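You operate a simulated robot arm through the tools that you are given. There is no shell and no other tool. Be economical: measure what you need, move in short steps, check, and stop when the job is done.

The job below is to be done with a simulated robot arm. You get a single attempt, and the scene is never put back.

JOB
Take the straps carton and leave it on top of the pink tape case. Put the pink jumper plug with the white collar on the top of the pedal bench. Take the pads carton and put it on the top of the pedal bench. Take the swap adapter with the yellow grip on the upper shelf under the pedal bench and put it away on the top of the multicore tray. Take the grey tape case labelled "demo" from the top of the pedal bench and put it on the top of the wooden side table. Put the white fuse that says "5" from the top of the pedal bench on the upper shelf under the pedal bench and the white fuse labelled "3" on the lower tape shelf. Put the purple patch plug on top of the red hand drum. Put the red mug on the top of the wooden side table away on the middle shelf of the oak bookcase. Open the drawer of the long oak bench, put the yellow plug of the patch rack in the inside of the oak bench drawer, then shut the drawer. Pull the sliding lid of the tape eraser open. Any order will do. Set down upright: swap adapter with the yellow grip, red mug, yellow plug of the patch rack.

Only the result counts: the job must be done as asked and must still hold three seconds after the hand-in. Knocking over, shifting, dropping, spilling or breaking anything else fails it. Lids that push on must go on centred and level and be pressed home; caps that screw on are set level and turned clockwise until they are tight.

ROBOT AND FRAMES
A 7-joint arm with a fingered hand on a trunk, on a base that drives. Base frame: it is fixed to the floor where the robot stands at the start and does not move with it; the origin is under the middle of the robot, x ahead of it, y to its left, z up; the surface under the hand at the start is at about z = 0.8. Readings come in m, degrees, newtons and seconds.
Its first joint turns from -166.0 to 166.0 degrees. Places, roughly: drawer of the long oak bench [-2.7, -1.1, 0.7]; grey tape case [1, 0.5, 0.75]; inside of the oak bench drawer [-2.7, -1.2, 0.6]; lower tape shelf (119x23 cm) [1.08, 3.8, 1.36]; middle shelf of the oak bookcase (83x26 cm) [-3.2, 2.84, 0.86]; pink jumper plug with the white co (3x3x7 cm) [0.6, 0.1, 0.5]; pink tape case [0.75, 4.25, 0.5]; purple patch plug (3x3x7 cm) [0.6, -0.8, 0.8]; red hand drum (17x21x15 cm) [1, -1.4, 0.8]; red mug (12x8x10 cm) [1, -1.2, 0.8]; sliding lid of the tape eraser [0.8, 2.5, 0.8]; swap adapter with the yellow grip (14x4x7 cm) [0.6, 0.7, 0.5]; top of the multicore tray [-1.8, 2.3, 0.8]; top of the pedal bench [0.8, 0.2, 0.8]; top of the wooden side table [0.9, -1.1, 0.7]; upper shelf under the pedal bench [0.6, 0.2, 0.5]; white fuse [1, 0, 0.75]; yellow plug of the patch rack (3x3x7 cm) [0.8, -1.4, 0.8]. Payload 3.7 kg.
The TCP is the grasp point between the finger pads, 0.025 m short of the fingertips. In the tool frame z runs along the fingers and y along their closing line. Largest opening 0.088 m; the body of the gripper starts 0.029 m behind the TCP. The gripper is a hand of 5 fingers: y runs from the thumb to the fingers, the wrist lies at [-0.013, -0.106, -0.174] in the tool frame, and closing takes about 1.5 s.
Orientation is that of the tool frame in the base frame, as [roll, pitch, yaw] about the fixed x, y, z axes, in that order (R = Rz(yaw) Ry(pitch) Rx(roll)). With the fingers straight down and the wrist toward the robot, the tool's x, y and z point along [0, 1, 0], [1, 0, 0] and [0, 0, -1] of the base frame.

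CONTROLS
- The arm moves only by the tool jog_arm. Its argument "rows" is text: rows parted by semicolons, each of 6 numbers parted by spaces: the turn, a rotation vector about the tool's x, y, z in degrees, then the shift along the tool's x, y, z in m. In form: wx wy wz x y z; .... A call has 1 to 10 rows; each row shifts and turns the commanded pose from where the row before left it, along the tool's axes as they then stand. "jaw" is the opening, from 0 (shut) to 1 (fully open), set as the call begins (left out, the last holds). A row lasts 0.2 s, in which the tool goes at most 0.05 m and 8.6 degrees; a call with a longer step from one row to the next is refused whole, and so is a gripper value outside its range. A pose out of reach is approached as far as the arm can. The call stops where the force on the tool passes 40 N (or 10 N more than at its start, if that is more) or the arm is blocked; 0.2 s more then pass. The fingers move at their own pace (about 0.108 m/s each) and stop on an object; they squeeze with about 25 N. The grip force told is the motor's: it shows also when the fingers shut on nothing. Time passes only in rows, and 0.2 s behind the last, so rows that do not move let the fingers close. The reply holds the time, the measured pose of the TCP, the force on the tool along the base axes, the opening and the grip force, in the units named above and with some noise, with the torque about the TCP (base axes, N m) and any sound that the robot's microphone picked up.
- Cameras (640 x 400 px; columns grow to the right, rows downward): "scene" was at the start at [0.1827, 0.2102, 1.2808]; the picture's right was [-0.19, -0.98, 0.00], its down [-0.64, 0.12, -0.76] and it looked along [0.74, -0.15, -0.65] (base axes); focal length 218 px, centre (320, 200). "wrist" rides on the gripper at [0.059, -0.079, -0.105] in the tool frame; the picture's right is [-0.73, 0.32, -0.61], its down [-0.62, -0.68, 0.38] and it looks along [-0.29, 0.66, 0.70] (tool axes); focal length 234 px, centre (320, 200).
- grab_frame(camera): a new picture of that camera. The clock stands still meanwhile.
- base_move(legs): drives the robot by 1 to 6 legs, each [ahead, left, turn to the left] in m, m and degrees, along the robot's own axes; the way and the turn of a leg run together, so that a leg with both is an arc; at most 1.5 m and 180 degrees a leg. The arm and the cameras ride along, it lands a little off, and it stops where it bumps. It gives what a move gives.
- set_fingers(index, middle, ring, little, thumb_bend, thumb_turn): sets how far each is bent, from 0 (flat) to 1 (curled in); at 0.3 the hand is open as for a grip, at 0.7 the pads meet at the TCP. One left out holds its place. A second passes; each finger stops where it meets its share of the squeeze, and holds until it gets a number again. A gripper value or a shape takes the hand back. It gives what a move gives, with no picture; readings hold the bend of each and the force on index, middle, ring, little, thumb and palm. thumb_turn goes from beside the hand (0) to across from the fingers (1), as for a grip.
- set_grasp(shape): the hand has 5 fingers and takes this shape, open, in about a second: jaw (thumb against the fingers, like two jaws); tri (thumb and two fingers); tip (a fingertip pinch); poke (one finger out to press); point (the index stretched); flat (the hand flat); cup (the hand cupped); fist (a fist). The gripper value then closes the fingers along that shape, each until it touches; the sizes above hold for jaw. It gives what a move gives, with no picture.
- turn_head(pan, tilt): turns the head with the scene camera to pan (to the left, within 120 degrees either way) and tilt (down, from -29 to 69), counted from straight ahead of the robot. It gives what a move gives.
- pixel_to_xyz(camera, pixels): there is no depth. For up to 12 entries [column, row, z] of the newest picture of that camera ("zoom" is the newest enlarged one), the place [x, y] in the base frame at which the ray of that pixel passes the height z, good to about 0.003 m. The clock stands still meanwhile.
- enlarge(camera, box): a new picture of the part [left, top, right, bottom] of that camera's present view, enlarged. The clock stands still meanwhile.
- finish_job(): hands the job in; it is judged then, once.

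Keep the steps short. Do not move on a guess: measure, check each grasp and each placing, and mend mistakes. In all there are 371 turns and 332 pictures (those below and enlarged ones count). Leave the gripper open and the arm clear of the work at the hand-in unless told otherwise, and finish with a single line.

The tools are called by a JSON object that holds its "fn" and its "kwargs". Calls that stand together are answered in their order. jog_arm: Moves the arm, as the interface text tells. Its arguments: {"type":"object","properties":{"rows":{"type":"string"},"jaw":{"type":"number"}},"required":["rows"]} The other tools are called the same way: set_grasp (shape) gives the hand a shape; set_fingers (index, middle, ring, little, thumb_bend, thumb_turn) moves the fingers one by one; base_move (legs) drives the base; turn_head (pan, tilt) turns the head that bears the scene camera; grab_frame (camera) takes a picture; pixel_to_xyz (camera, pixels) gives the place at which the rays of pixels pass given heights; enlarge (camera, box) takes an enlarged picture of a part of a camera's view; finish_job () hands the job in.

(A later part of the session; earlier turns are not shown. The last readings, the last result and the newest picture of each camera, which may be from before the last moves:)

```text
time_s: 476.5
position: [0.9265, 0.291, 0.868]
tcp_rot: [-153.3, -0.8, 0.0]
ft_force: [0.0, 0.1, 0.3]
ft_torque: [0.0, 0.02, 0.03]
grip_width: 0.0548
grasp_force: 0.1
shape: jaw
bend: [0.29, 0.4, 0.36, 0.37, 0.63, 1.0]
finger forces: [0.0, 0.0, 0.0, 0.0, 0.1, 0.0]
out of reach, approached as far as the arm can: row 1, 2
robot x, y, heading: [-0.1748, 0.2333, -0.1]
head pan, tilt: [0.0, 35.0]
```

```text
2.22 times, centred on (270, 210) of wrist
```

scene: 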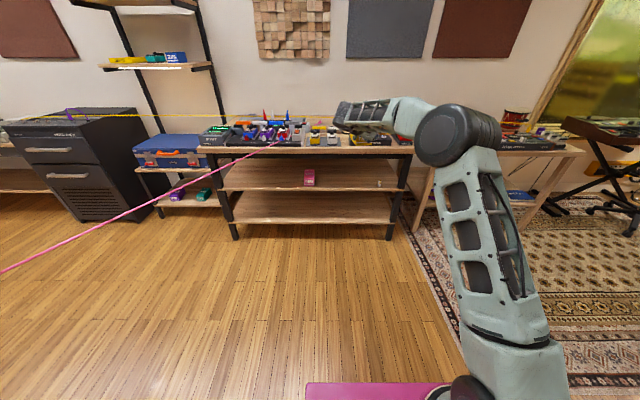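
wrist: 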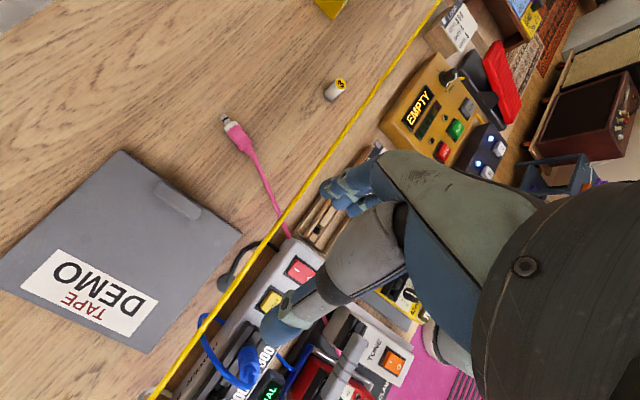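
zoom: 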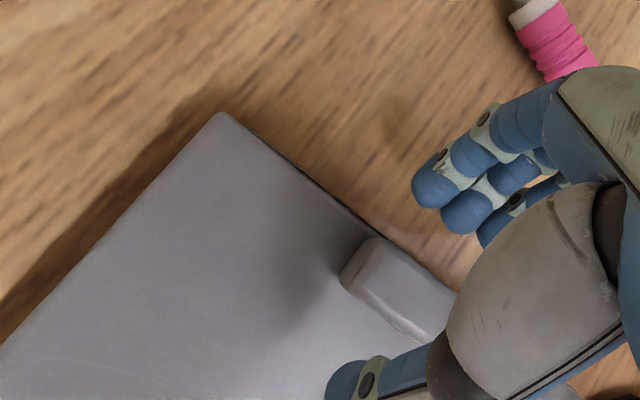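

{"fn": "jog_arm", "kwargs": {"rows": "-6 0 0 0 0 0;-6 0 0 0 0 0;0 0 0 0 0.003 0.012;0 0 0 0 0.003 0.012;0 0 0 0 0 0"}}

{"fn": "enlarge", "kwargs": {"camera": "wrist", "box": [140, 120, 400, 300]}}

```text
time_s: 477.5
position: [0.9261, 0.2921, 0.8366]
tcp_rot: [-165.7, -0.5, -0.3]
ft_force: [-0.6, -0.8, 13.7]
ft_torque: [0.62, 0.03, 0.02]
grip_width: 0.0577
grasp_force: 0.0
shape: jaw
bend: [0.29, 0.4, 0.36, 0.37, 0.59, 1.0]
finger forces: [0.0, 0.0, 0.0, 0.1, 14.1, 0.1]
robot x, y, heading: [-0.1752, 0.2301, -0.3]
head pan, tilt: [0.0, 35.0]
stopped in row 5: the force on the tool passed its limit at 48 N (the readings are from after the stop); the commanded pose is now the measured one
```

```text
2.22 times, centred on (270, 210) of wrist
```

zoom: 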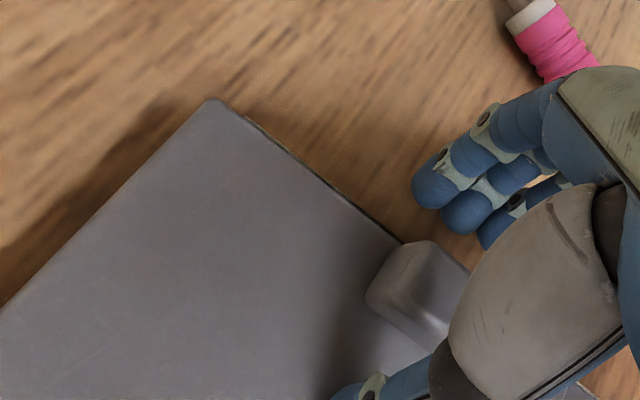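

{"fn": "jog_arm", "kwargs": {"rows": "0 0 0 0 -0.001 -0.004;0 0 0 0 0 0;0 0 0 0 0 0;0 0 0 0 0 0;0 0 0 0 0 0;0 0 0 0 0 0", "jaw": 0}}

{"fn": "jog_arm", "kwargs": {"rows": "0 0 0 0 -0.005 -0.019;0 0 0 0 -0.005 -0.019;0 0 0 0 0 0;0 0 0 0 0 0"}}

{"fn": "grab_frame", "kwargs": {"camera": "wrist"}}

```text
time_s: 478.9
position: [0.927, 0.2911, 0.8409]
tcp_rot: [-165.7, -0.7, -0.3]
ft_force: [2.9, -13.8, 36.2]
ft_torque: [1.1, -0.09, 0.06]
grip_width: 0.0155
grasp_force: 25.0
shape: jaw
bend: [0.7, 0.7, 0.71, 0.7, 0.74, 1.0]
finger forces: [14.0, 9.3, 2.3, 0.3, 50.1, 0.0]
robot x, y, heading: [-0.1817, 0.2357, -0.4]
head pan, tilt: [0.0, 35.0]
```

```text
time_s: 479.9
position: [0.9205, 0.2916, 0.8668]
tcp_rot: [-165.7, -0.3, -0.2]
ft_force: [0.0, 0.0, -2.5]
ft_torque: [-0.4, -0.05, 0.0]
grip_width: 0.0156
grasp_force: 24.6
shape: jaw
bend: [0.7, 0.7, 0.7, 0.7, 0.73, 1.0]
finger forces: [16.5, 7.1, 1.9, 0.0, 26.0, 0.1]
out of reach, approached as far as the arm can: row 2
robot x, y, heading: [-0.1801, 0.2352, -0.4]
head pan, tilt: [0.0, 35.0]
```

```text
91 pictures are left
```

wrist: 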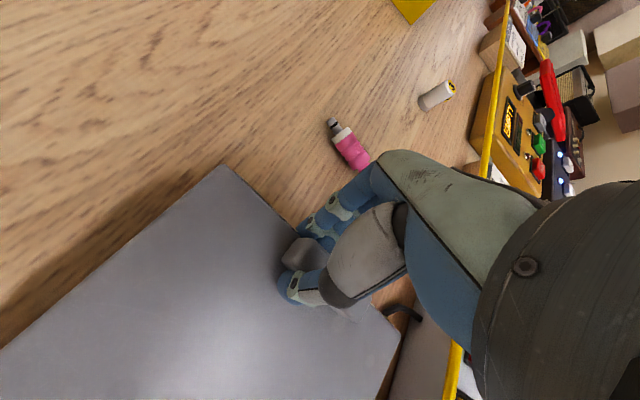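

{"fn": "jog_arm", "kwargs": {"rows": "0 0 0 -0.012 -0.007 -0.028;0 0 0 -0.012 -0.007 -0.028;0 0 0 -0.012 -0.007 -0.028;0 0 0 0 -0.007 -0.028;0 0 0 0 0 0"}}

{"fn": "grab_frame", "kwargs": {"camera": "wrist"}}

{"fn": "grab_frame", "kwargs": {"camera": "scene"}}

```text
time_s: 481.1
position: [0.8771, 0.2931, 0.9813]
tcp_rot: [-165.7, -0.3, -0.2]
ft_force: [0.7, 0.4, -4.4]
ft_torque: [-0.4, -0.02, -0.01]
grip_width: 0.0156
grasp_force: 25.2
shape: jaw
bend: [0.7, 0.7, 0.7, 0.7, 0.72, 1.0]
finger forces: [17.4, 6.3, 2.3, 0.0, 26.1, 0.1]
out of reach, approached as far as the arm can: row 4
robot x, y, heading: [-0.1801, 0.235, -0.4]
head pan, tilt: [0.0, 35.0]
```

```text
90 pictures are left
```

wrist: 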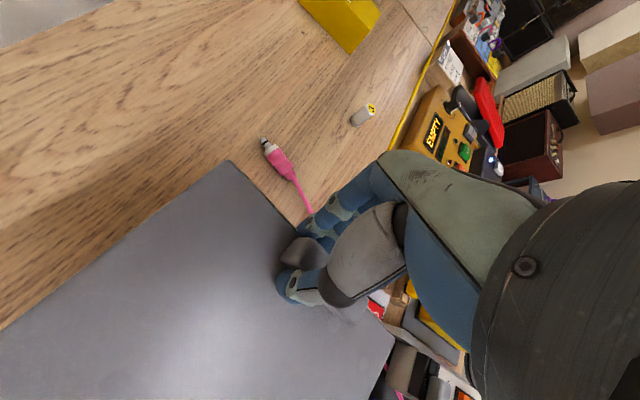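

```text
89 pictures are left
```

scene: 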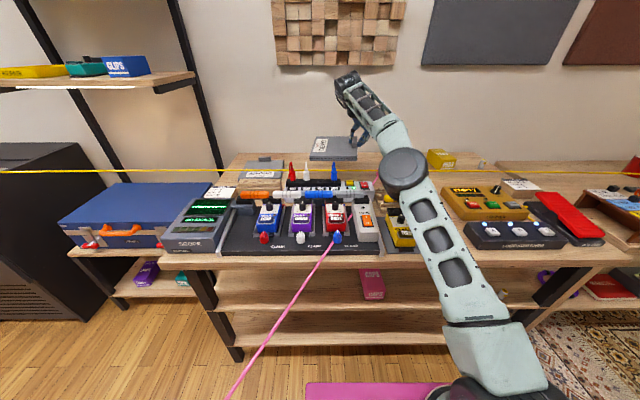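

The case is up and level. I'll raise it a little more, back off, and go right towards the side table.

{"fn": "jog_arm", "kwargs": {"rows": "0 0 0 -0.012 -0.007 -0.028;0 0 0 -0.012 -0.007 -0.028;0 0 0 -0.012 0 0;0 0 0 0 0 0"}}

{"fn": "base_move", "kwargs": {"legs": [[-0.5, 0, 0], [0, -1.0, 0]]}}

{"fn": "turn_head", "kwargs": {"pan": -15, "tilt": 30}}

{"fn": "grab_frame", "kwargs": {"camera": "scene"}}

```text
time_s: 482.1
position: [0.8418, 0.291, 1.0381]
tcp_rot: [-165.7, -0.4, -0.2]
ft_force: [0.6, -0.1, -3.3]
ft_torque: [-0.42, -0.02, 0.01]
grip_width: 0.0154
grasp_force: 25.5
shape: jaw
bend: [0.7, 0.7, 0.7, 0.7, 0.72, 0.99]
finger forces: [17.4, 6.7, 2.3, 0.0, 27.0, 0.1]
robot x, y, heading: [-0.1819, 0.2324, -0.6]
head pan, tilt: [0.0, 35.0]
```

```text
time_s: 489.7
position: [0.3605, -0.6457, 1.0377]
tcp_rot: [-165.7, -0.4, 2.3]
ft_force: [0.2, -0.3, -4.8]
ft_torque: [-0.38, -0.01, 0.0]
grip_width: 0.0153
grasp_force: 24.6
shape: jaw
bend: [0.7, 0.7, 0.7, 0.7, 0.72, 0.99]
finger forces: [17.5, 6.6, 2.1, 0.0, 26.7, 0.1]
robot x, y, heading: [-0.6566, -0.7487, 2.2]
head pan, tilt: [0.0, 35.0]
```

```text
time_s: 490.5
position: [0.3621, -0.646, 1.0372]
tcp_rot: [-165.7, -0.3, 2.2]
ft_force: [-0.5, 0.2, -4.1]
ft_torque: [-0.43, -0.04, -0.01]
grip_width: 0.0151
grasp_force: 24.7
shape: jaw
bend: [0.7, 0.7, 0.7, 0.7, 0.72, 0.99]
finger forces: [17.5, 6.6, 2.1, 0.0, 26.8, 0.1]
robot x, y, heading: [-0.6556, -0.7482, 2.1]
head pan, tilt: [-15.0, 30.0]
```

```text
88 pictures are left
```

scene: 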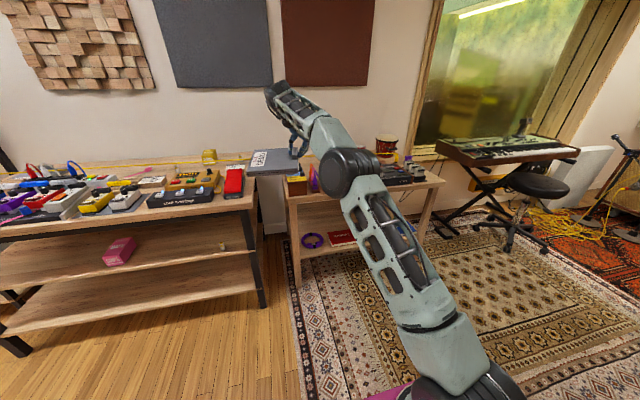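

{"fn": "base_move", "kwargs": {"legs": [[0, -0.17, -2], [0.42, 0, 0]]}}

{"fn": "grab_frame", "kwargs": {"camera": "wrist"}}

{"fn": "turn_head", "kwargs": {"pan": -5, "tilt": 35}}

{"fn": "grab_frame", "kwargs": {"camera": "scene"}}

```text
time_s: 491.9
position: [0.3732, -0.8109, 1.0357]
tcp_rot: [-165.7, -0.2, -0.5]
ft_force: [-0.4, 0.5, -3.4]
ft_torque: [-0.36, -0.01, -0.01]
grip_width: 0.0154
grasp_force: 25.0
shape: jaw
bend: [0.7, 0.7, 0.7, 0.7, 0.72, 0.99]
finger forces: [17.8, 6.6, 1.7, 0.1, 26.4, 0.0]
robot x, y, heading: [-0.6502, -0.8631, -1.0]
head pan, tilt: [-15.0, 30.0]
stopped in leg 1: the robot was blocked; the commanded pose is now the measured one
```

```text
87 pictures are left
```

wrist: 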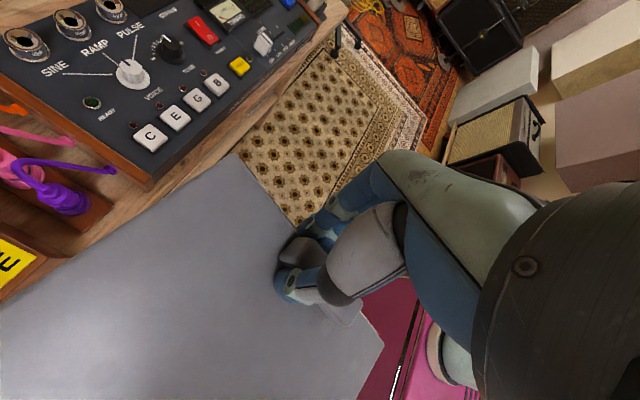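

```text
time_s: 492.6
position: [0.3733, -0.8105, 1.0363]
tcp_rot: [-165.8, -0.2, -0.5]
ft_force: [0.1, -0.2, -4.6]
ft_torque: [-0.36, 0.04, -0.02]
grip_width: 0.0152
grasp_force: 25.3
shape: jaw
bend: [0.7, 0.7, 0.7, 0.7, 0.72, 0.99]
finger forces: [17.5, 6.7, 1.9, 0.0, 26.4, 0.1]
robot x, y, heading: [-0.651, -0.8605, -0.8]
head pan, tilt: [-5.0, 35.0]
```

```text
86 pictures are left
```

scene: 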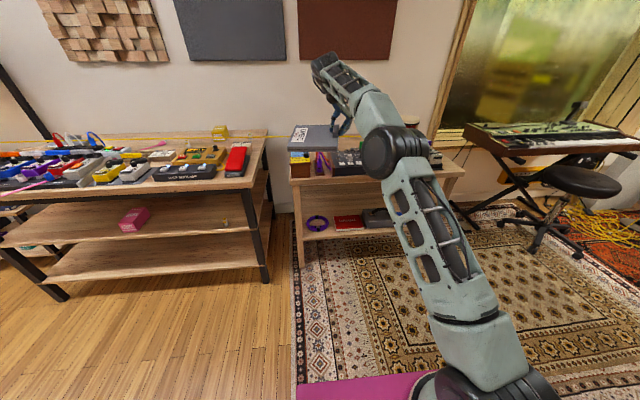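

{"fn": "base_move", "kwargs": {"legs": [[0.5, 0, 0]]}}

{"fn": "grab_frame", "kwargs": {"camera": "wrist"}}

{"fn": "grab_frame", "kwargs": {"camera": "scene"}}

```text
time_s: 495.5
position: [0.8699, -0.8116, 1.0364]
tcp_rot: [-165.7, -0.2, -0.1]
ft_force: [0.4, -0.2, -3.8]
ft_torque: [-0.37, 0.04, 0.0]
grip_width: 0.0155
grasp_force: 25.0
shape: jaw
bend: [0.7, 0.7, 0.7, 0.7, 0.72, 0.99]
finger forces: [17.0, 7.1, 2.0, 0.0, 26.4, 0.0]
robot x, y, heading: [-0.1518, -0.8645, -0.5]
head pan, tilt: [-5.0, 35.0]
```

```text
85 pictures are left
```

wrist: 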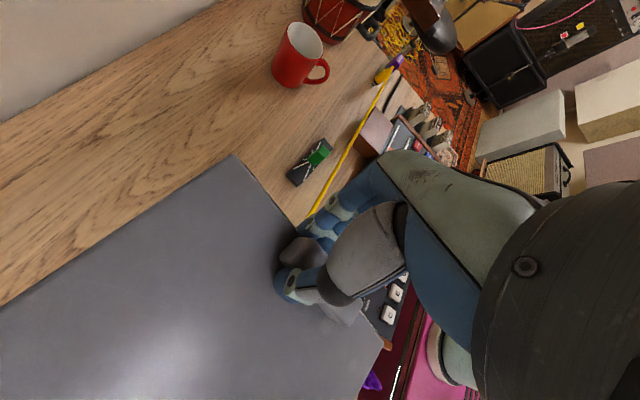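

```text
84 pictures are left
```

scene: 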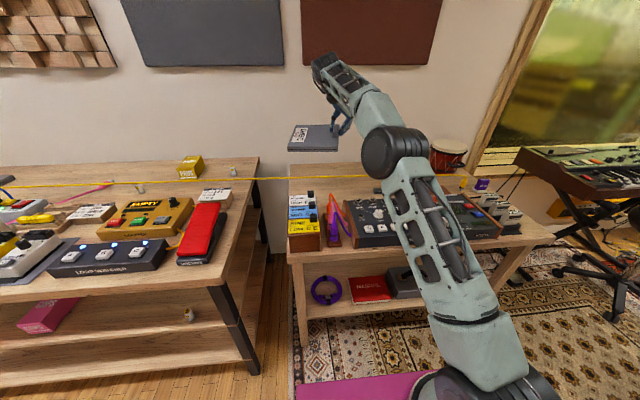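

{"fn": "pixel_to_xyz", "kwargs": {"camera": "scene", "pixels": [[289, 166, 0.75], [290, 250, 0.75], [545, 240, 0.75], [322, 245, 0.75], [330, 195, 0.75], [320, 180, 0.75], [465, 170, 0.75]]}}

{"fn": "pixel_to_xyz", "kwargs": {"camera": "wrist", "pixels": [[303, 183, 0.75], [285, 85, 0.75], [360, 138, 0.75], [160, 60, 0.75], [40, 115, 0.75]]}}

{"fn": "enlarge", "kwargs": {"camera": "scene", "box": [270, 140, 430, 260]}}

```text
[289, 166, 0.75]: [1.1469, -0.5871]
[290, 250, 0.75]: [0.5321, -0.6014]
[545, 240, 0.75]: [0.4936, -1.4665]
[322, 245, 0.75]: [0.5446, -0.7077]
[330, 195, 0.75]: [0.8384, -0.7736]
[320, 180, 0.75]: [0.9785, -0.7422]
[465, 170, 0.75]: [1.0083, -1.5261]
```

```text
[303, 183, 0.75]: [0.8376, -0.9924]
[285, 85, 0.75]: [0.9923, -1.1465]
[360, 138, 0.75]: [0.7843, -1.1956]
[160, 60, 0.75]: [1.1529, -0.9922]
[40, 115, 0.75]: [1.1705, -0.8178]
```

```text
3.33 times, centred on (350, 200) of scene
```

zoom: 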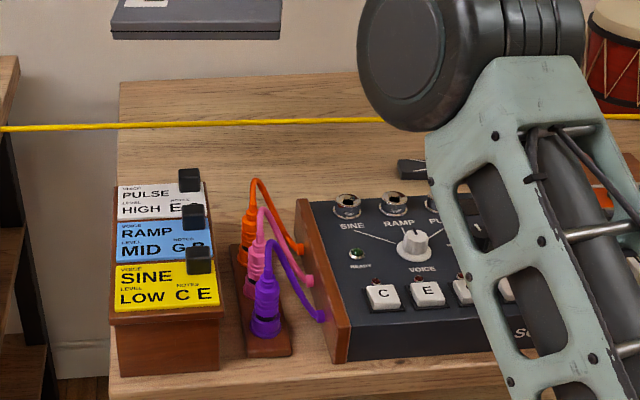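

{"fn": "base_move", "kwargs": {"legs": [[0.1, -0.02, 0]]}}

{"fn": "jog_arm", "kwargs": {"rows": "0 0 0 0.02 0.008 0.03;0 0 0 0.02 0.008 0.03;0 0 0 0.02 0.008 0.03;0 0 0 0 0.008 0.03;0 0 0 0 0.008 0.03;0 0 0 0 0 0"}}

{"fn": "grab_frame", "kwargs": {"camera": "wrist"}}

{"fn": "enlarge", "kwargs": {"camera": "scene", "box": [270, 120, 430, 240]}}

```text
time_s: 496.7
position: [0.9713, -0.8333, 1.0361]
tcp_rot: [-165.7, -0.2, -0.3]
ft_force: [-0.9, 0.7, -2.6]
ft_torque: [-0.39, 0.03, 0.03]
grip_width: 0.0152
grasp_force: 24.7
shape: jaw
bend: [0.7, 0.7, 0.7, 0.7, 0.72, 0.99]
finger forces: [16.5, 7.3, 2.2, 0.1, 26.5, 0.1]
robot x, y, heading: [-0.0479, -0.8887, -0.6]
head pan, tilt: [-5.0, 35.0]
```

```text
time_s: 498.1
position: [1.0248, -0.8325, 0.881]
tcp_rot: [-165.7, -0.2, -0.3]
ft_force: [0.0, -0.2, -3.6]
ft_torque: [-0.36, 0.03, -0.03]
grip_width: 0.0152
grasp_force: 25.4
shape: jaw
bend: [0.7, 0.7, 0.7, 0.7, 0.72, 0.98]
finger forces: [17.2, 7.1, 1.6, 0.1, 26.2, 0.0]
out of reach, approached as far as the arm can: row 3
robot x, y, heading: [-0.0517, -0.8901, -0.5]
head pan, tilt: [-5.0, 35.0]
```

```text
82 pictures are left
```

wrist: 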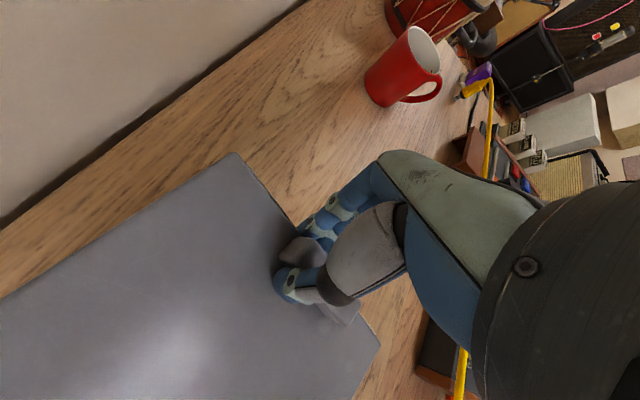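

```text
3.33 times, centred on (350, 180) of scene
```

zoom: 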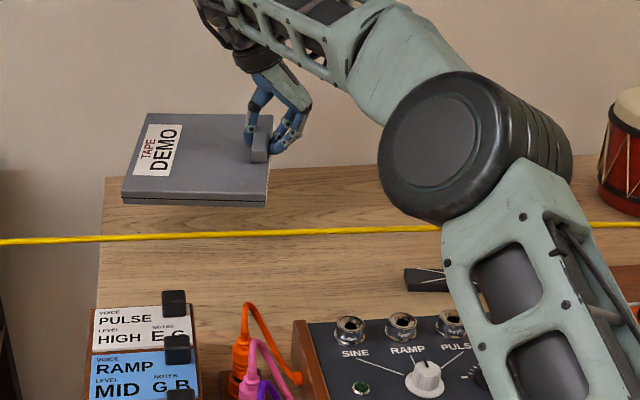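

{"fn": "jog_arm", "kwargs": {"rows": "0 0 0 0 0.0075 0.029;0 0 0 0 0.0075 0.029;0 0 0 0 0.004 0.015;0 0 0 0 0 0"}}

{"fn": "jog_arm", "kwargs": {"rows": "0 0 0 0 0.0015 0.006;0 0 0 0 0.001 0.004;0 0 0 0 0.001 0.003;0 0 0 0 0 0"}}

{"fn": "grab_frame", "kwargs": {"camera": "wrist"}}

```text
time_s: 499.1
position: [1.0246, -0.834, 0.8039]
tcp_rot: [-165.8, -0.2, -0.1]
ft_force: [-0.4, -0.5, -4.0]
ft_torque: [-0.38, -0.01, -0.02]
grip_width: 0.0154
grasp_force: 25.5
shape: jaw
bend: [0.7, 0.7, 0.7, 0.7, 0.72, 0.98]
finger forces: [17.0, 7.2, 1.8, 0.0, 26.2, 0.0]
robot x, y, heading: [-0.0544, -0.8929, -0.7]
head pan, tilt: [-5.0, 35.0]
```

```text
time_s: 500.1
position: [1.0237, -0.8356, 0.7922]
tcp_rot: [-165.6, -0.2, -0.2]
ft_force: [1.6, -1.0, -2.9]
ft_torque: [-0.14, 0.08, -0.01]
grip_width: 0.0149
grasp_force: 25.2
shape: jaw
bend: [0.7, 0.7, 0.7, 0.7, 0.72, 0.98]
finger forces: [15.1, 6.2, 2.2, 0.1, 23.9, 0.0]
robot x, y, heading: [-0.053, -0.8865, -0.5]
head pan, tilt: [-5.0, 35.0]
```

```text
80 pictures are left
```

wrist: 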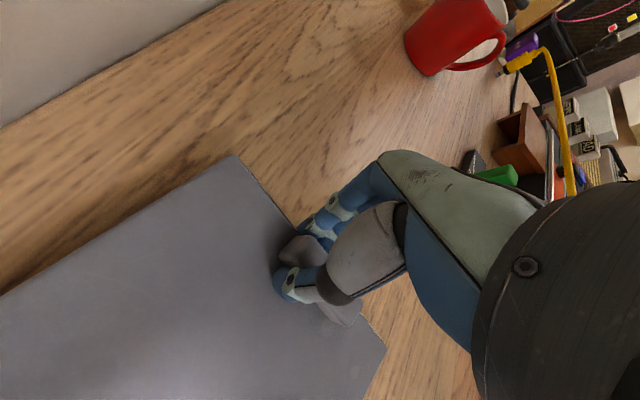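

Left edge is touching down. I'll lower a touch more, then release and lift away.

{"fn": "jog_arm", "kwargs": {"rows": "0 0 0 0 0.001 0.003;0 0 0 0 0 0.002;0 0 0 0 0 0"}}

{"fn": "jog_arm", "kwargs": {"rows": "0 0 0 0 0 0;0 0 0 0 0 0;0 0 0 0 0 0;0 0 0 0 0 0;0 0 0 0 -0.007 -0.028;0 0 0 0 -0.007 -0.028;0 0 0 -0.01 -0.007 -0.028;0 0 0 -0.01 -0.007 -0.028;0 0 0 0 0 0", "jaw": 1}}

{"fn": "grab_frame", "kwargs": {"camera": "wrist"}}

```text
time_s: 500.9
position: [1.0235, -0.8359, 0.7873]
tcp_rot: [-165.7, -0.1, -0.3]
ft_force: [0.5, -0.4, -2.4]
ft_torque: [-0.12, 0.11, -0.01]
grip_width: 0.015
grasp_force: 24.8
shape: jaw
bend: [0.7, 0.7, 0.7, 0.7, 0.72, 0.98]
finger forces: [14.3, 6.5, 3.5, 0.1, 23.8, 0.0]
robot x, y, heading: [-0.0462, -0.8915, -0.4]
head pan, tilt: [-5.0, 35.0]
```

```text
time_s: 502.9
position: [1.0041, -0.8366, 0.9035]
tcp_rot: [-165.7, -0.2, -0.1]
ft_force: [-0.1, 0.5, 0.0]
ft_torque: [0.0, 0.01, 0.01]
grip_width: 0.088
grasp_force: 0.1
shape: jaw
bend: [0.3, 0.3, 0.3, 0.3, 0.3, 0.98]
finger forces: [0.1, 0.0, 0.1, 0.0, 0.1, 0.0]
robot x, y, heading: [-0.0477, -0.8894, -0.4]
head pan, tilt: [-5.0, 35.0]
```

```text
79 pictures are left
```

wrist: 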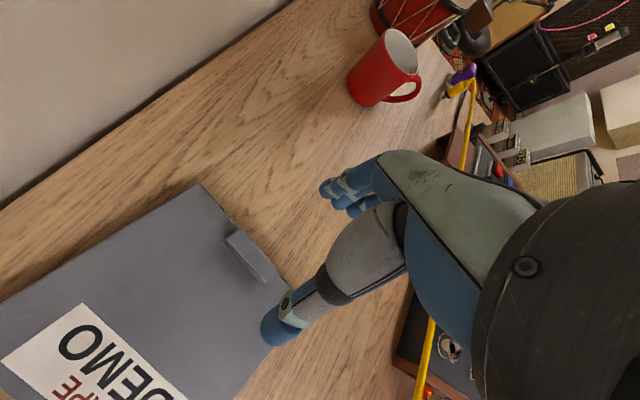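

The DEMO case is on the side table. Next is the purple plug. I'll back off, pitch the hand forward to thumb-left, and look at the plug closely.

{"fn": "base_move", "kwargs": {"legs": [[-0.4, 0.0, 0]]}}

{"fn": "set_grasp", "kwargs": {"shape": "tri"}}

{"fn": "jog_arm", "kwargs": {"rows": "-7 0 0 0 0 0;-7 0 0 0 0 0;0 7.5 0 0 0 0;0 7.5 0 0 0 0;0 7.5 0 0 0 0;0 7.5 0 0 0 0;0 7.5 0 0 0 0;0 7.5 0 0 0 0;0 7.5 0 0 0 0;0 7.5 0 0 0 0"}}

{"fn": "turn_head", "kwargs": {"pan": -2, "tilt": 40}}

{"fn": "grab_frame", "kwargs": {"camera": "scene"}}

{"fn": "enlarge", "kwargs": {"camera": "scene", "box": [270, 130, 430, 230]}}

```text
time_s: 505.2
position: [0.6728, -0.7763, 0.9035]
tcp_rot: [-165.7, -0.3, 2.3]
ft_force: [0.2, -0.2, 0.1]
ft_torque: [0.04, -0.02, 0.03]
grip_width: 0.0878
grasp_force: 0.1
shape: jaw
bend: [0.3, 0.3, 0.3, 0.3, 0.3, 0.98]
finger forces: [0.1, 0.0, 0.0, 0.0, 0.1, 0.0]
robot x, y, heading: [-0.3791, -0.8724, 1.9]
head pan, tilt: [-5.0, 35.0]
stopped in leg 1: the robot was blocked; the commanded pose is now the measured one
```

```text
time_s: 506.1
position: [0.6727, -0.7761, 0.9026]
tcp_rot: [-165.7, -0.3, 2.3]
ft_force: [0.4, -0.8, -0.3]
ft_torque: [0.0, 0.0, 0.01]
grip_width: 0.0879
grasp_force: 0.1
shape: tri
bend: [0.3, 0.3, 0.99, 0.99, 0.3, 0.98]
finger forces: [0.1, 0.0, 0.0, 0.0, 0.1, 0.0]
robot x, y, heading: [-0.3781, -0.8764, 1.8]
head pan, tilt: [-5.0, 35.0]
```

```text
time_s: 508.3
position: [0.6724, -0.7769, 0.9044]
tcp_rot: [-179.3, -60.4, 1.7]
ft_force: [0.1, 0.8, -0.5]
ft_torque: [0.01, -0.01, 0.02]
grip_width: 0.0879
grasp_force: 0.0
shape: tri
bend: [0.3, 0.3, 0.99, 0.99, 0.3, 0.98]
finger forces: [0.1, 0.0, 0.0, 0.0, 0.1, 0.1]
robot x, y, heading: [-0.3776, -0.8733, 2.0]
head pan, tilt: [-5.0, 35.0]
```

```text
time_s: 509.0
position: [0.6736, -0.7758, 0.9035]
tcp_rot: [-179.6, -60.2, 1.9]
ft_force: [0.3, 0.3, -0.9]
ft_torque: [0.02, 0.0, -0.02]
grip_width: 0.0878
grasp_force: 0.1
shape: tri
bend: [0.3, 0.3, 0.99, 0.99, 0.3, 0.98]
finger forces: [0.0, 0.0, 0.1, 0.0, 0.1, 0.0]
robot x, y, heading: [-0.3779, -0.8768, 1.9]
head pan, tilt: [-2.0, 40.0]
```

```text
78 pictures are left
```

scene: 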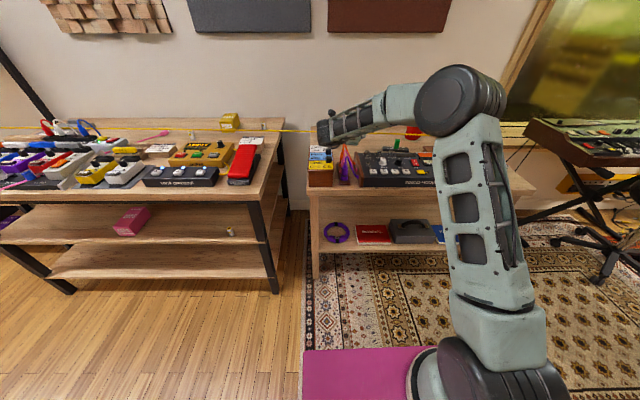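

```text
4.00 times, centred on (350, 180) of scene
```

zoom: 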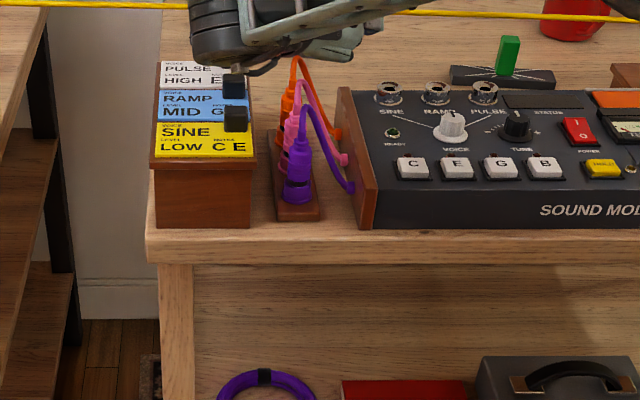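

{"fn": "pixel_to_xyz", "kwargs": {"camera": "zoom", "pixels": [[283, 203, 0.765], [311, 203, 0.765], [297, 203, 0.765], [295, 145, 0.83], [252, 160, 0.83], [345, 160, 0.83], [290, 180, 0.765], [298, 218, 0.765], [150, 232, 0.75]]}}

{"fn": "grab_frame", "kwargs": {"camera": "wrist"}}

```text
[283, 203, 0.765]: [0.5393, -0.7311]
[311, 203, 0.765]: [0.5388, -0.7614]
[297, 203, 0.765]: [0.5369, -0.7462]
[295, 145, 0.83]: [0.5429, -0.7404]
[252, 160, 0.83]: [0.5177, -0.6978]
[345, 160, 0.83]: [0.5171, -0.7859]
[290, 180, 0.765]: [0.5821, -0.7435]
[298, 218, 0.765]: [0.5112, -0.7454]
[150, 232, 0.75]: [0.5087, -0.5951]
```

```text
76 pictures are left
```

wrist: 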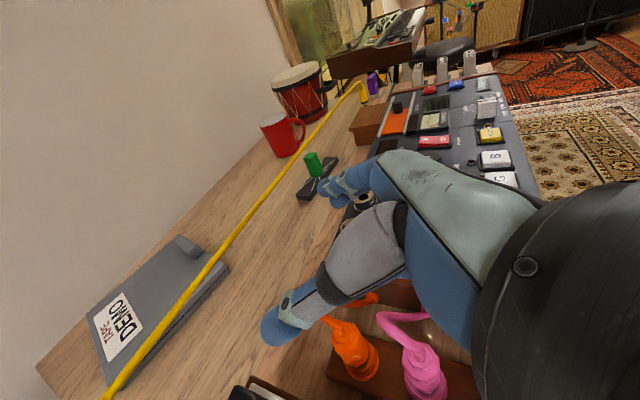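

Top-down is simpler here. I'll bring the tool vertical (thumb-left), go above the plug at (0.548, −0.746) with a narrowed opening, and descend.

{"fn": "jog_arm", "kwargs": {"rows": "0 -7.5 0 0.02 0 -0.03;0 -7.5 0 0.02 0 -0.03;0 -7.5 0 0.02 0 -0.03;0 -7.5 0 0 0 0;0 -7.5 0 0 0 0;0 -7.5 0 0 0 0;0 -7.5 0 0 0 0;0 -7.5 0 0 0 0;0 0 0 0 0 0", "jaw": 0.55}}

{"fn": "grab_frame", "kwargs": {"camera": "wrist"}}

```text
time_s: 511.0
position: [0.6365, -0.779, 1.0058]
tcp_rot: [-179.6, -0.2, 2.4]
ft_force: [-0.9, -0.4, -0.1]
ft_torque: [0.02, 0.0, 0.02]
grip_width: 0.0486
grasp_force: 0.0
shape: tri
bend: [0.74, 0.42, 0.99, 0.99, 0.67, 1.0]
finger forces: [0.0, 0.0, 0.1, 0.0, 0.0, 0.0]
robot x, y, heading: [-0.3758, -0.8782, 2.0]
head pan, tilt: [-2.0, 40.0]
```

```text
75 pictures are left
```

wrist: 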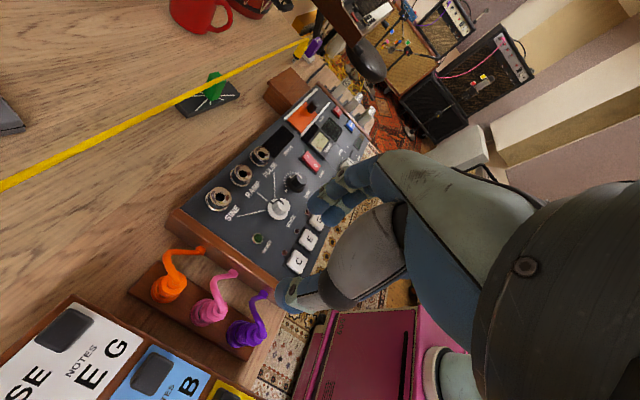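

{"fn": "pixel_to_xyz", "kwargs": {"camera": "wrist", "pixels": [[243, 337, 0.8], [243, 337, 0.83], [207, 312, 0.8], [166, 288, 0.8], [290, 278, 0.83], [175, 210, 0.83], [245, 390, 0.85]]}}

```text
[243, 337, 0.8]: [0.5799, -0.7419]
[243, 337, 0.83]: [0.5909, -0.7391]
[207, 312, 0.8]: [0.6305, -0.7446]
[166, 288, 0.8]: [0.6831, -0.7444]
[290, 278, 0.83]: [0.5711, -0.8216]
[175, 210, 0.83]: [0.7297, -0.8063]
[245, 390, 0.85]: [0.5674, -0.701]
```

{"fn": "jog_arm", "kwargs": {"rows": "0 0 0 -0.032 -0.02 0;0 0 0 -0.03 -0.019 0;0 0 0 0 0 0.04;0 0 0 0 0 0.04;0 0 0 0 0 0.02;0 0 0 0 0 0"}}

{"fn": "enlarge", "kwargs": {"camera": "wrist", "box": [140, 180, 380, 380]}}

{"fn": "enlarge", "kwargs": {"camera": "scene", "box": [270, 130, 430, 230]}}

```text
time_s: 512.4
position: [0.5746, -0.7444, 0.9051]
tcp_rot: [-179.6, -0.3, 2.4]
ft_force: [-0.5, -0.2, 0.1]
ft_torque: [0.0, 0.02, -0.01]
grip_width: 0.0487
grasp_force: 0.0
shape: tri
bend: [0.74, 0.42, 0.99, 0.99, 0.67, 1.0]
finger forces: [0.0, 0.0, 0.0, 0.1, 0.1, 0.0]
robot x, y, heading: [-0.378, -0.8718, 2.1]
head pan, tilt: [-2.0, 40.0]
```

```text
2.00 times, centred on (260, 280) of wrist
```

zoom: 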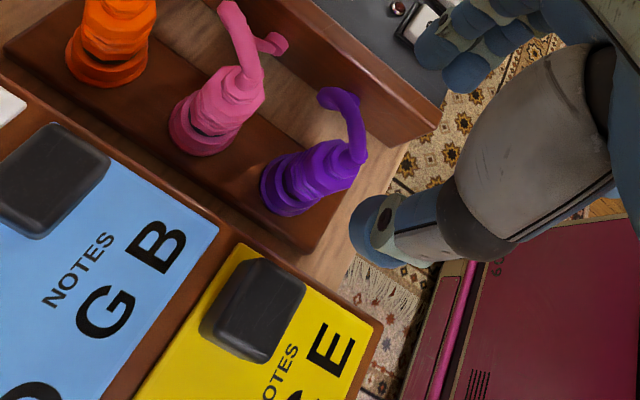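

```text
4.00 times, centred on (350, 180) of scene
```

zoom: 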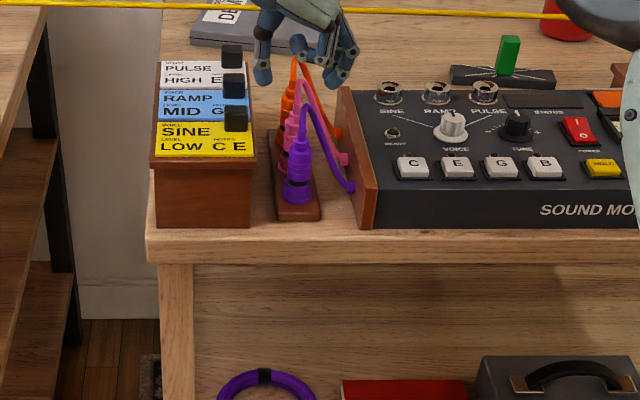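

{"fn": "enlarge", "kwargs": {"camera": "wrist", "box": [140, 180, 380, 380]}}

{"fn": "pixel_to_xyz", "kwargs": {"camera": "zoom", "pixels": [[285, 197, 0.775], [310, 175, 0.8], [345, 152, 0.83], [205, 135, 0.775], [225, 105, 0.8]]}}

```text
2.00 times, centred on (260, 280) of wrist
```

zoom: 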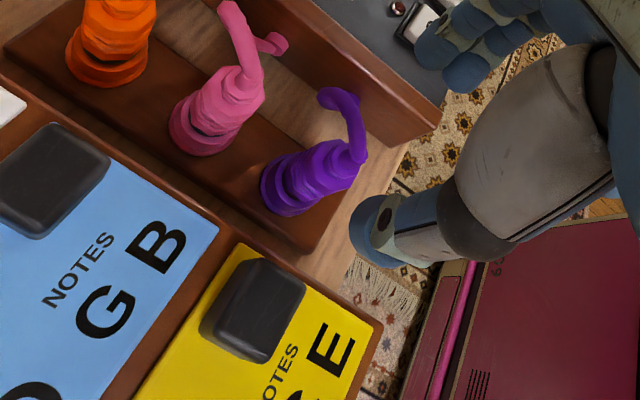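

```text
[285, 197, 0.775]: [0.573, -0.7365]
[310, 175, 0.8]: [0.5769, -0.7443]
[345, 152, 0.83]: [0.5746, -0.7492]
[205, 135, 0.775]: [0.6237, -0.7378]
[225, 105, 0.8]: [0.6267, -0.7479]
```

{"fn": "jog_arm", "kwargs": {"rows": "0 0 0 0 0 0.035;0 0 0 0 0 0.03;0 0 0 0 0 0.02;0 0 0 0 0 0"}}

{"fn": "jog_arm", "kwargs": {"rows": "0 0 0 0 0 0;0 0 0 0 0 0;0 0 0 0 0 0;0 0 0 0 0 0", "jaw": 0}}

{"fn": "jog_arm", "kwargs": {"rows": "0 0 0 0 0 -0.025;0 0 0 0 0 -0.03;0 0 0 0 0 -0.03;0 0 0 0 0 0"}}

{"fn": "grab_frame", "kwargs": {"camera": "wrist"}}

```text
time_s: 513.4
position: [0.5751, -0.7429, 0.8206]
tcp_rot: [-179.6, -0.3, 2.3]
ft_force: [0.2, -8.5, 1.2]
ft_torque: [0.05, 0.01, 0.01]
grip_width: 0.0424
grasp_force: 0.1
shape: tri
bend: [0.74, 0.42, 0.99, 0.99, 0.72, 1.0]
finger forces: [0.0, 0.1, 0.0, 0.1, 8.9, 0.0]
robot x, y, heading: [-0.3778, -0.877, 1.8]
head pan, tilt: [-2.0, 40.0]
```

```text
time_s: 514.4
position: [0.5757, -0.7405, 0.8209]
tcp_rot: [-179.6, -0.3, 2.3]
ft_force: [1.0, -2.9, 0.3]
ft_torque: [-0.16, 0.03, 0.0]
grip_width: 0.016
grasp_force: 24.7
shape: tri
bend: [0.71, 0.58, 1.0, 1.0, 0.78, 1.0]
finger forces: [6.1, 15.8, 0.1, 0.1, 12.7, 0.0]
robot x, y, heading: [-0.3791, -0.8765, 1.9]
head pan, tilt: [-2.0, 40.0]
```

```text
time_s: 515.4
position: [0.5735, -0.7436, 0.9053]
tcp_rot: [-179.7, -0.3, 2.3]
ft_force: [0.0, 0.0, 0.3]
ft_torque: [0.03, 0.01, -0.01]
grip_width: 0.0155
grasp_force: 24.5
shape: tri
bend: [0.72, 0.58, 1.0, 1.0, 0.79, 1.0]
finger forces: [5.5, 12.4, 0.0, 0.0, 13.8, 0.0]
robot x, y, heading: [-0.3798, -0.877, 1.9]
head pan, tilt: [-2.0, 40.0]
```

```text
71 pictures are left
```

wrist: 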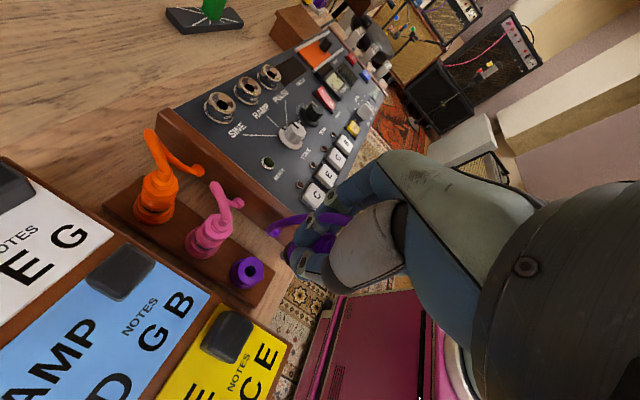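

The purple plug is out and held. I'll raise it, move up to the table and right towards the drum.

{"fn": "jog_arm", "kwargs": {"rows": "0 0 0 0 0 -0.045;0 0 0 0 0 -0.045;0 0 0 0 0 -0.045;0 0 0 0 0 -0.03;0 0 0 0 0 0"}}

{"fn": "base_move", "kwargs": {"legs": [[0.33, 0, -2], [0, -0.5, 0]]}}

{"fn": "turn_head", "kwargs": {"pan": -10, "tilt": 30}}

{"fn": "grab_frame", "kwargs": {"camera": "scene"}}

{"fn": "grab_frame", "kwargs": {"camera": "wrist"}}

```text
time_s: 516.6
position: [0.5734, -0.7409, 1.0703]
tcp_rot: [-179.8, -0.3, 2.4]
ft_force: [0.0, -0.7, -0.3]
ft_torque: [0.0, 0.04, -0.02]
grip_width: 0.0156
grasp_force: 25.0
shape: tri
bend: [0.72, 0.58, 1.0, 1.0, 0.79, 1.0]
finger forces: [5.4, 12.3, 0.0, 0.1, 14.4, 0.0]
robot x, y, heading: [-0.3773, -0.875, 1.9]
head pan, tilt: [-2.0, 40.0]
```

```text
time_s: 521.2
position: [0.899, -1.258, 1.0696]
tcp_rot: [-179.7, -0.3, 0.5]
ft_force: [-0.3, -0.3, 0.1]
ft_torque: [-0.01, 0.01, 0.01]
grip_width: 0.0153
grasp_force: 25.1
shape: tri
bend: [0.72, 0.58, 1.0, 1.0, 0.79, 1.0]
finger forces: [5.4, 12.2, 0.0, 0.0, 14.4, 0.0]
robot x, y, heading: [-0.0583, -1.3611, 0.2]
head pan, tilt: [-2.0, 40.0]
```

```text
time_s: 522.0
position: [0.8981, -1.2574, 1.0702]
tcp_rot: [-179.6, -0.3, 0.6]
ft_force: [-0.6, 0.2, -1.4]
ft_torque: [-0.01, 0.05, -0.01]
grip_width: 0.0154
grasp_force: 25.2
shape: tri
bend: [0.72, 0.58, 1.0, 1.0, 0.79, 1.0]
finger forces: [5.4, 12.3, 0.0, 0.0, 14.5, 0.0]
robot x, y, heading: [-0.0548, -1.3597, 0.2]
head pan, tilt: [-10.0, 30.0]
```

```text
70 pictures are left
```

scene: 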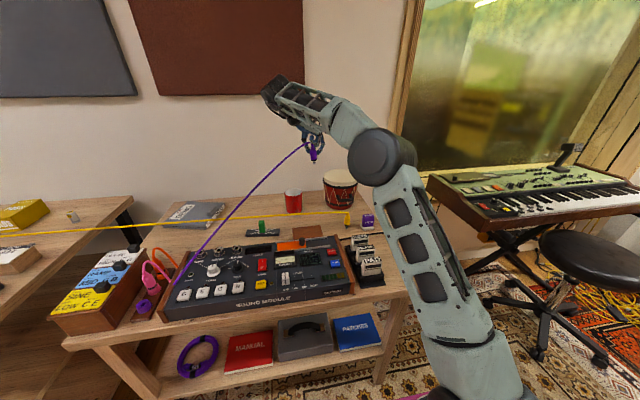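

```text
69 pictures are left
```

wrist: 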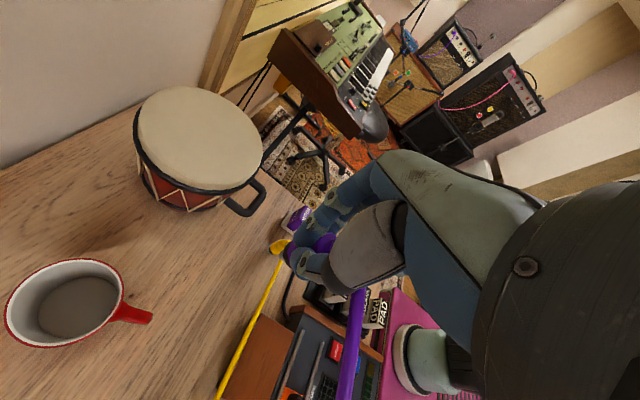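

{"fn": "pixel_to_xyz", "kwargs": {"camera": "wrist", "pixels": [[198, 138, 0.9], [140, 135, 0.9], [258, 140, 0.9], [65, 302, 0.85], [10, 300, 0.85], [118, 300, 0.85], [148, 318, 0.8], [65, 302, 0.87]]}}

{"fn": "pixel_to_xyz", "kwargs": {"camera": "scene", "pixels": [[340, 175, 0.9], [322, 176, 0.9], [358, 176, 0.9], [294, 192, 0.85], [293, 213, 0.75], [340, 209, 0.75]]}}

```text
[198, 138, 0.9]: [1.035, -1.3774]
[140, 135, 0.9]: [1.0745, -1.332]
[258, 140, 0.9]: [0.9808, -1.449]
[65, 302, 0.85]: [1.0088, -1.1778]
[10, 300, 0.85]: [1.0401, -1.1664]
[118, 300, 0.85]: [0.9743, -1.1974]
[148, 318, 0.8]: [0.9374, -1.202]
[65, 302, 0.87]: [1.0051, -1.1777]
```

```text
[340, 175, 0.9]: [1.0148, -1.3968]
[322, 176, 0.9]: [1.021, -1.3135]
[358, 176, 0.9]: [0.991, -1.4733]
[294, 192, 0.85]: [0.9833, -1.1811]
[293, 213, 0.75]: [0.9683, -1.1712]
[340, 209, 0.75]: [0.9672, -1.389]
```

Drum top centre is about (1.03, −1.39) at z 0.90. A standing plug may topple, so I'll pitch the hand forward about 70° and lay it gently on the skin.

{"fn": "jog_arm", "kwargs": {"rows": "0 7.5 0 0 0 0;0 7.5 0 0 0 0;0 7.5 0 0 0 0;0 7.5 0 0 0 0;0 7.5 0 0 0 0;0 7.5 0 0 0 0;0 7.5 0 0 0 0;0 7.5 0 0 0 0;0 7.5 0 0 0 0;0 3 0 0 0 0"}}

{"fn": "base_move", "kwargs": {"legs": [[0.05, -0.13, 0]]}}

{"fn": "grab_frame", "kwargs": {"camera": "wrist"}}

{"fn": "enlarge", "kwargs": {"camera": "scene", "box": [260, 100, 420, 220]}}

```text
time_s: 524.2
position: [0.8987, -1.2571, 1.0707]
tcp_rot: [-178.6, -70.9, -0.8]
ft_force: [0.5, 0.2, -0.3]
ft_torque: [0.02, -0.04, -0.02]
grip_width: 0.0156
grasp_force: 24.8
shape: tri
bend: [0.72, 0.58, 1.0, 1.0, 0.79, 1.0]
finger forces: [0.0, 12.0, 0.0, 0.1, 15.9, 0.0]
robot x, y, heading: [-0.0552, -1.3618, 0.1]
head pan, tilt: [-10.0, 30.0]
```

```text
time_s: 525.5
position: [0.9491, -1.3924, 1.0703]
tcp_rot: [-179.2, -70.7, -0.5]
ft_force: [0.5, 0.3, -0.4]
ft_torque: [0.01, 0.01, 0.03]
grip_width: 0.0156
grasp_force: 25.1
shape: tri
bend: [0.72, 0.58, 1.0, 1.0, 0.79, 1.0]
finger forces: [0.1, 12.0, 0.0, 0.1, 16.1, 0.1]
robot x, y, heading: [-0.0081, -1.4949, -0.2]
head pan, tilt: [-10.0, 30.0]
```

```text
68 pictures are left
```

wrist: 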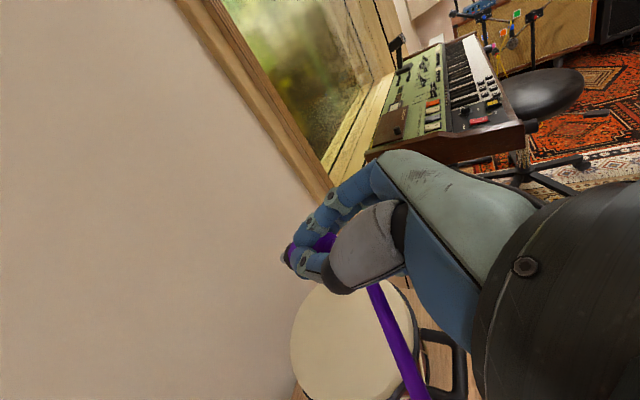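

```text
3.33 times, centred on (340, 160) of scene
```

zoom: 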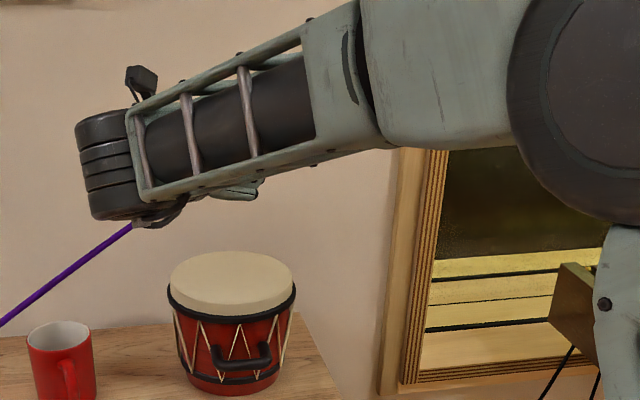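

{"fn": "pixel_to_xyz", "kwargs": {"camera": "wrist", "pixels": [[355, 345, 0.9], [292, 345, 0.9], [415, 345, 0.9], [350, 285, 0.9]]}}

{"fn": "pixel_to_xyz", "kwargs": {"camera": "zoom", "pixels": [[232, 280, 0.9], [170, 285, 0.9], [294, 280, 0.9], [232, 255, 0.9], [232, 305, 0.9]]}}

```text
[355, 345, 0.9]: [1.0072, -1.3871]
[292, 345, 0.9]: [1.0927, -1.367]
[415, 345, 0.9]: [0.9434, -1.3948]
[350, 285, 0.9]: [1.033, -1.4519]
```

```text
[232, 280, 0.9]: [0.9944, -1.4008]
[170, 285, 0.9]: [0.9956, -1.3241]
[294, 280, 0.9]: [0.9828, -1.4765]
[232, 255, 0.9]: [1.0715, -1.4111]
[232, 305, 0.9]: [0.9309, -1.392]
```

{"fn": "jog_arm", "kwargs": {"rows": "0 0 0 -0.03 0.002 0.022;0 0 0 -0.03 0 0.022;0 0 0 -0.03 0 0.022;0 0 0 0 0 0"}}

{"fn": "enlarge", "kwargs": {"camera": "wrist", "box": [200, 180, 480, 400]}}

{"fn": "enlarge", "kwargs": {"camera": "scene", "box": [280, 130, 400, 220]}}

```text
time_s: 526.5
position: [0.9841, -1.3925, 0.9621]
tcp_rot: [-179.1, -70.8, -0.6]
ft_force: [-0.1, -0.4, 0.0]
ft_torque: [0.02, 0.0, -0.02]
grip_width: 0.0156
grasp_force: 24.8
shape: tri
bend: [0.72, 0.58, 1.0, 1.0, 0.79, 1.0]
finger forces: [0.0, 12.0, 0.0, 0.1, 16.3, 0.0]
robot x, y, heading: [-0.0065, -1.4947, -0.2]
head pan, tilt: [-10.0, 30.0]
```

```text
1.82 times, centred on (340, 290) of wrist
```

zoom: 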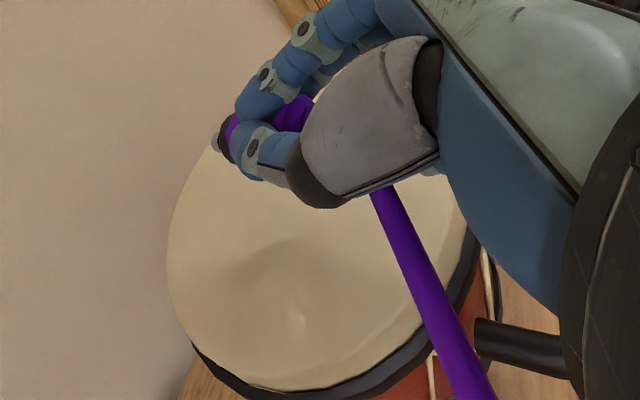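

```text
4.44 times, centred on (340, 175) of scene
```

zoom: 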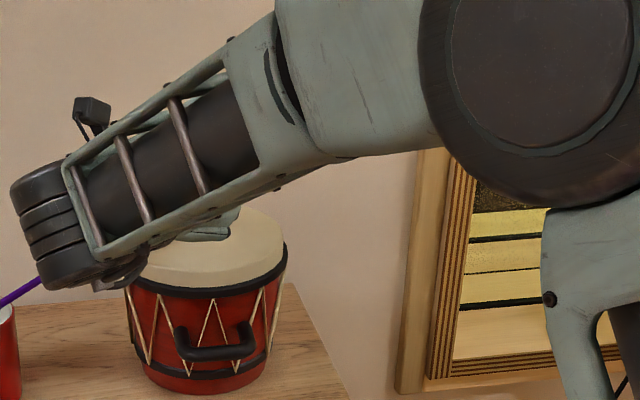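

{"fn": "jog_arm", "kwargs": {"rows": "0 0 0 -0.015 0 0.015;0 0 0 -0.008 0 0.004;0 0 0 -0.006 0 0.002;0 0 0 0 0 0"}}

{"fn": "enlarge", "kwargs": {"camera": "wrist", "box": [200, 180, 480, 400]}}

```text
time_s: 527.5
position: [0.9928, -1.394, 0.9296]
tcp_rot: [-179.0, -70.7, -0.6]
ft_force: [-1.0, 0.4, -0.8]
ft_torque: [-0.02, 0.02, -0.04]
grip_width: 0.0157
grasp_force: 25.0
shape: tri
bend: [0.72, 0.58, 1.0, 1.0, 0.79, 1.0]
finger forces: [0.0, 12.1, 0.0, 0.0, 16.4, 0.1]
robot x, y, heading: [-0.0032, -1.4954, -0.1]
head pan, tilt: [-10.0, 30.0]
```

```text
1.82 times, centred on (340, 290) of wrist
```

zoom: 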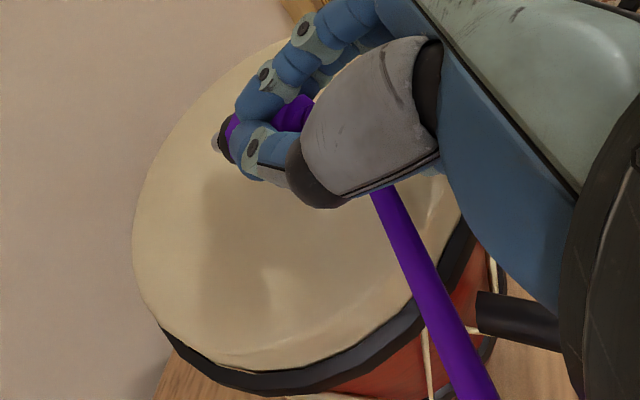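

{"fn": "pixel_to_xyz", "kwargs": {"camera": "zoom", "pixels": [[222, 142, 0.92], [140, 240, 0.9], [400, 340, 0.9], [255, 60, 0.9], [280, 385, 0.9]]}}

{"fn": "jog_arm", "kwargs": {"rows": "0 0 0 -0.005 0 0.002;0 0 0 -0.004 0 0.001;0 0 0 0 0 0"}}

```text
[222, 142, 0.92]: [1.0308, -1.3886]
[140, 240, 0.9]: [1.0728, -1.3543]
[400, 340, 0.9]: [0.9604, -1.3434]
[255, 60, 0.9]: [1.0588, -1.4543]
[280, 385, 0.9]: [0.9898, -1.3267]
```

```text
time_s: 528.3
position: [0.9913, -1.3933, 0.9222]
tcp_rot: [-178.8, -70.9, -0.9]
ft_force: [-0.1, 3.0, 15.0]
ft_torque: [-0.06, 0.38, -0.12]
grip_width: 0.0155
grasp_force: 24.9
shape: tri
bend: [0.72, 0.58, 1.0, 1.0, 0.79, 1.0]
finger forces: [0.0, 12.4, 0.0, 14.3, 16.3, 0.1]
robot x, y, heading: [-0.0048, -1.4917, -0.1]
head pan, tilt: [-10.0, 30.0]
```

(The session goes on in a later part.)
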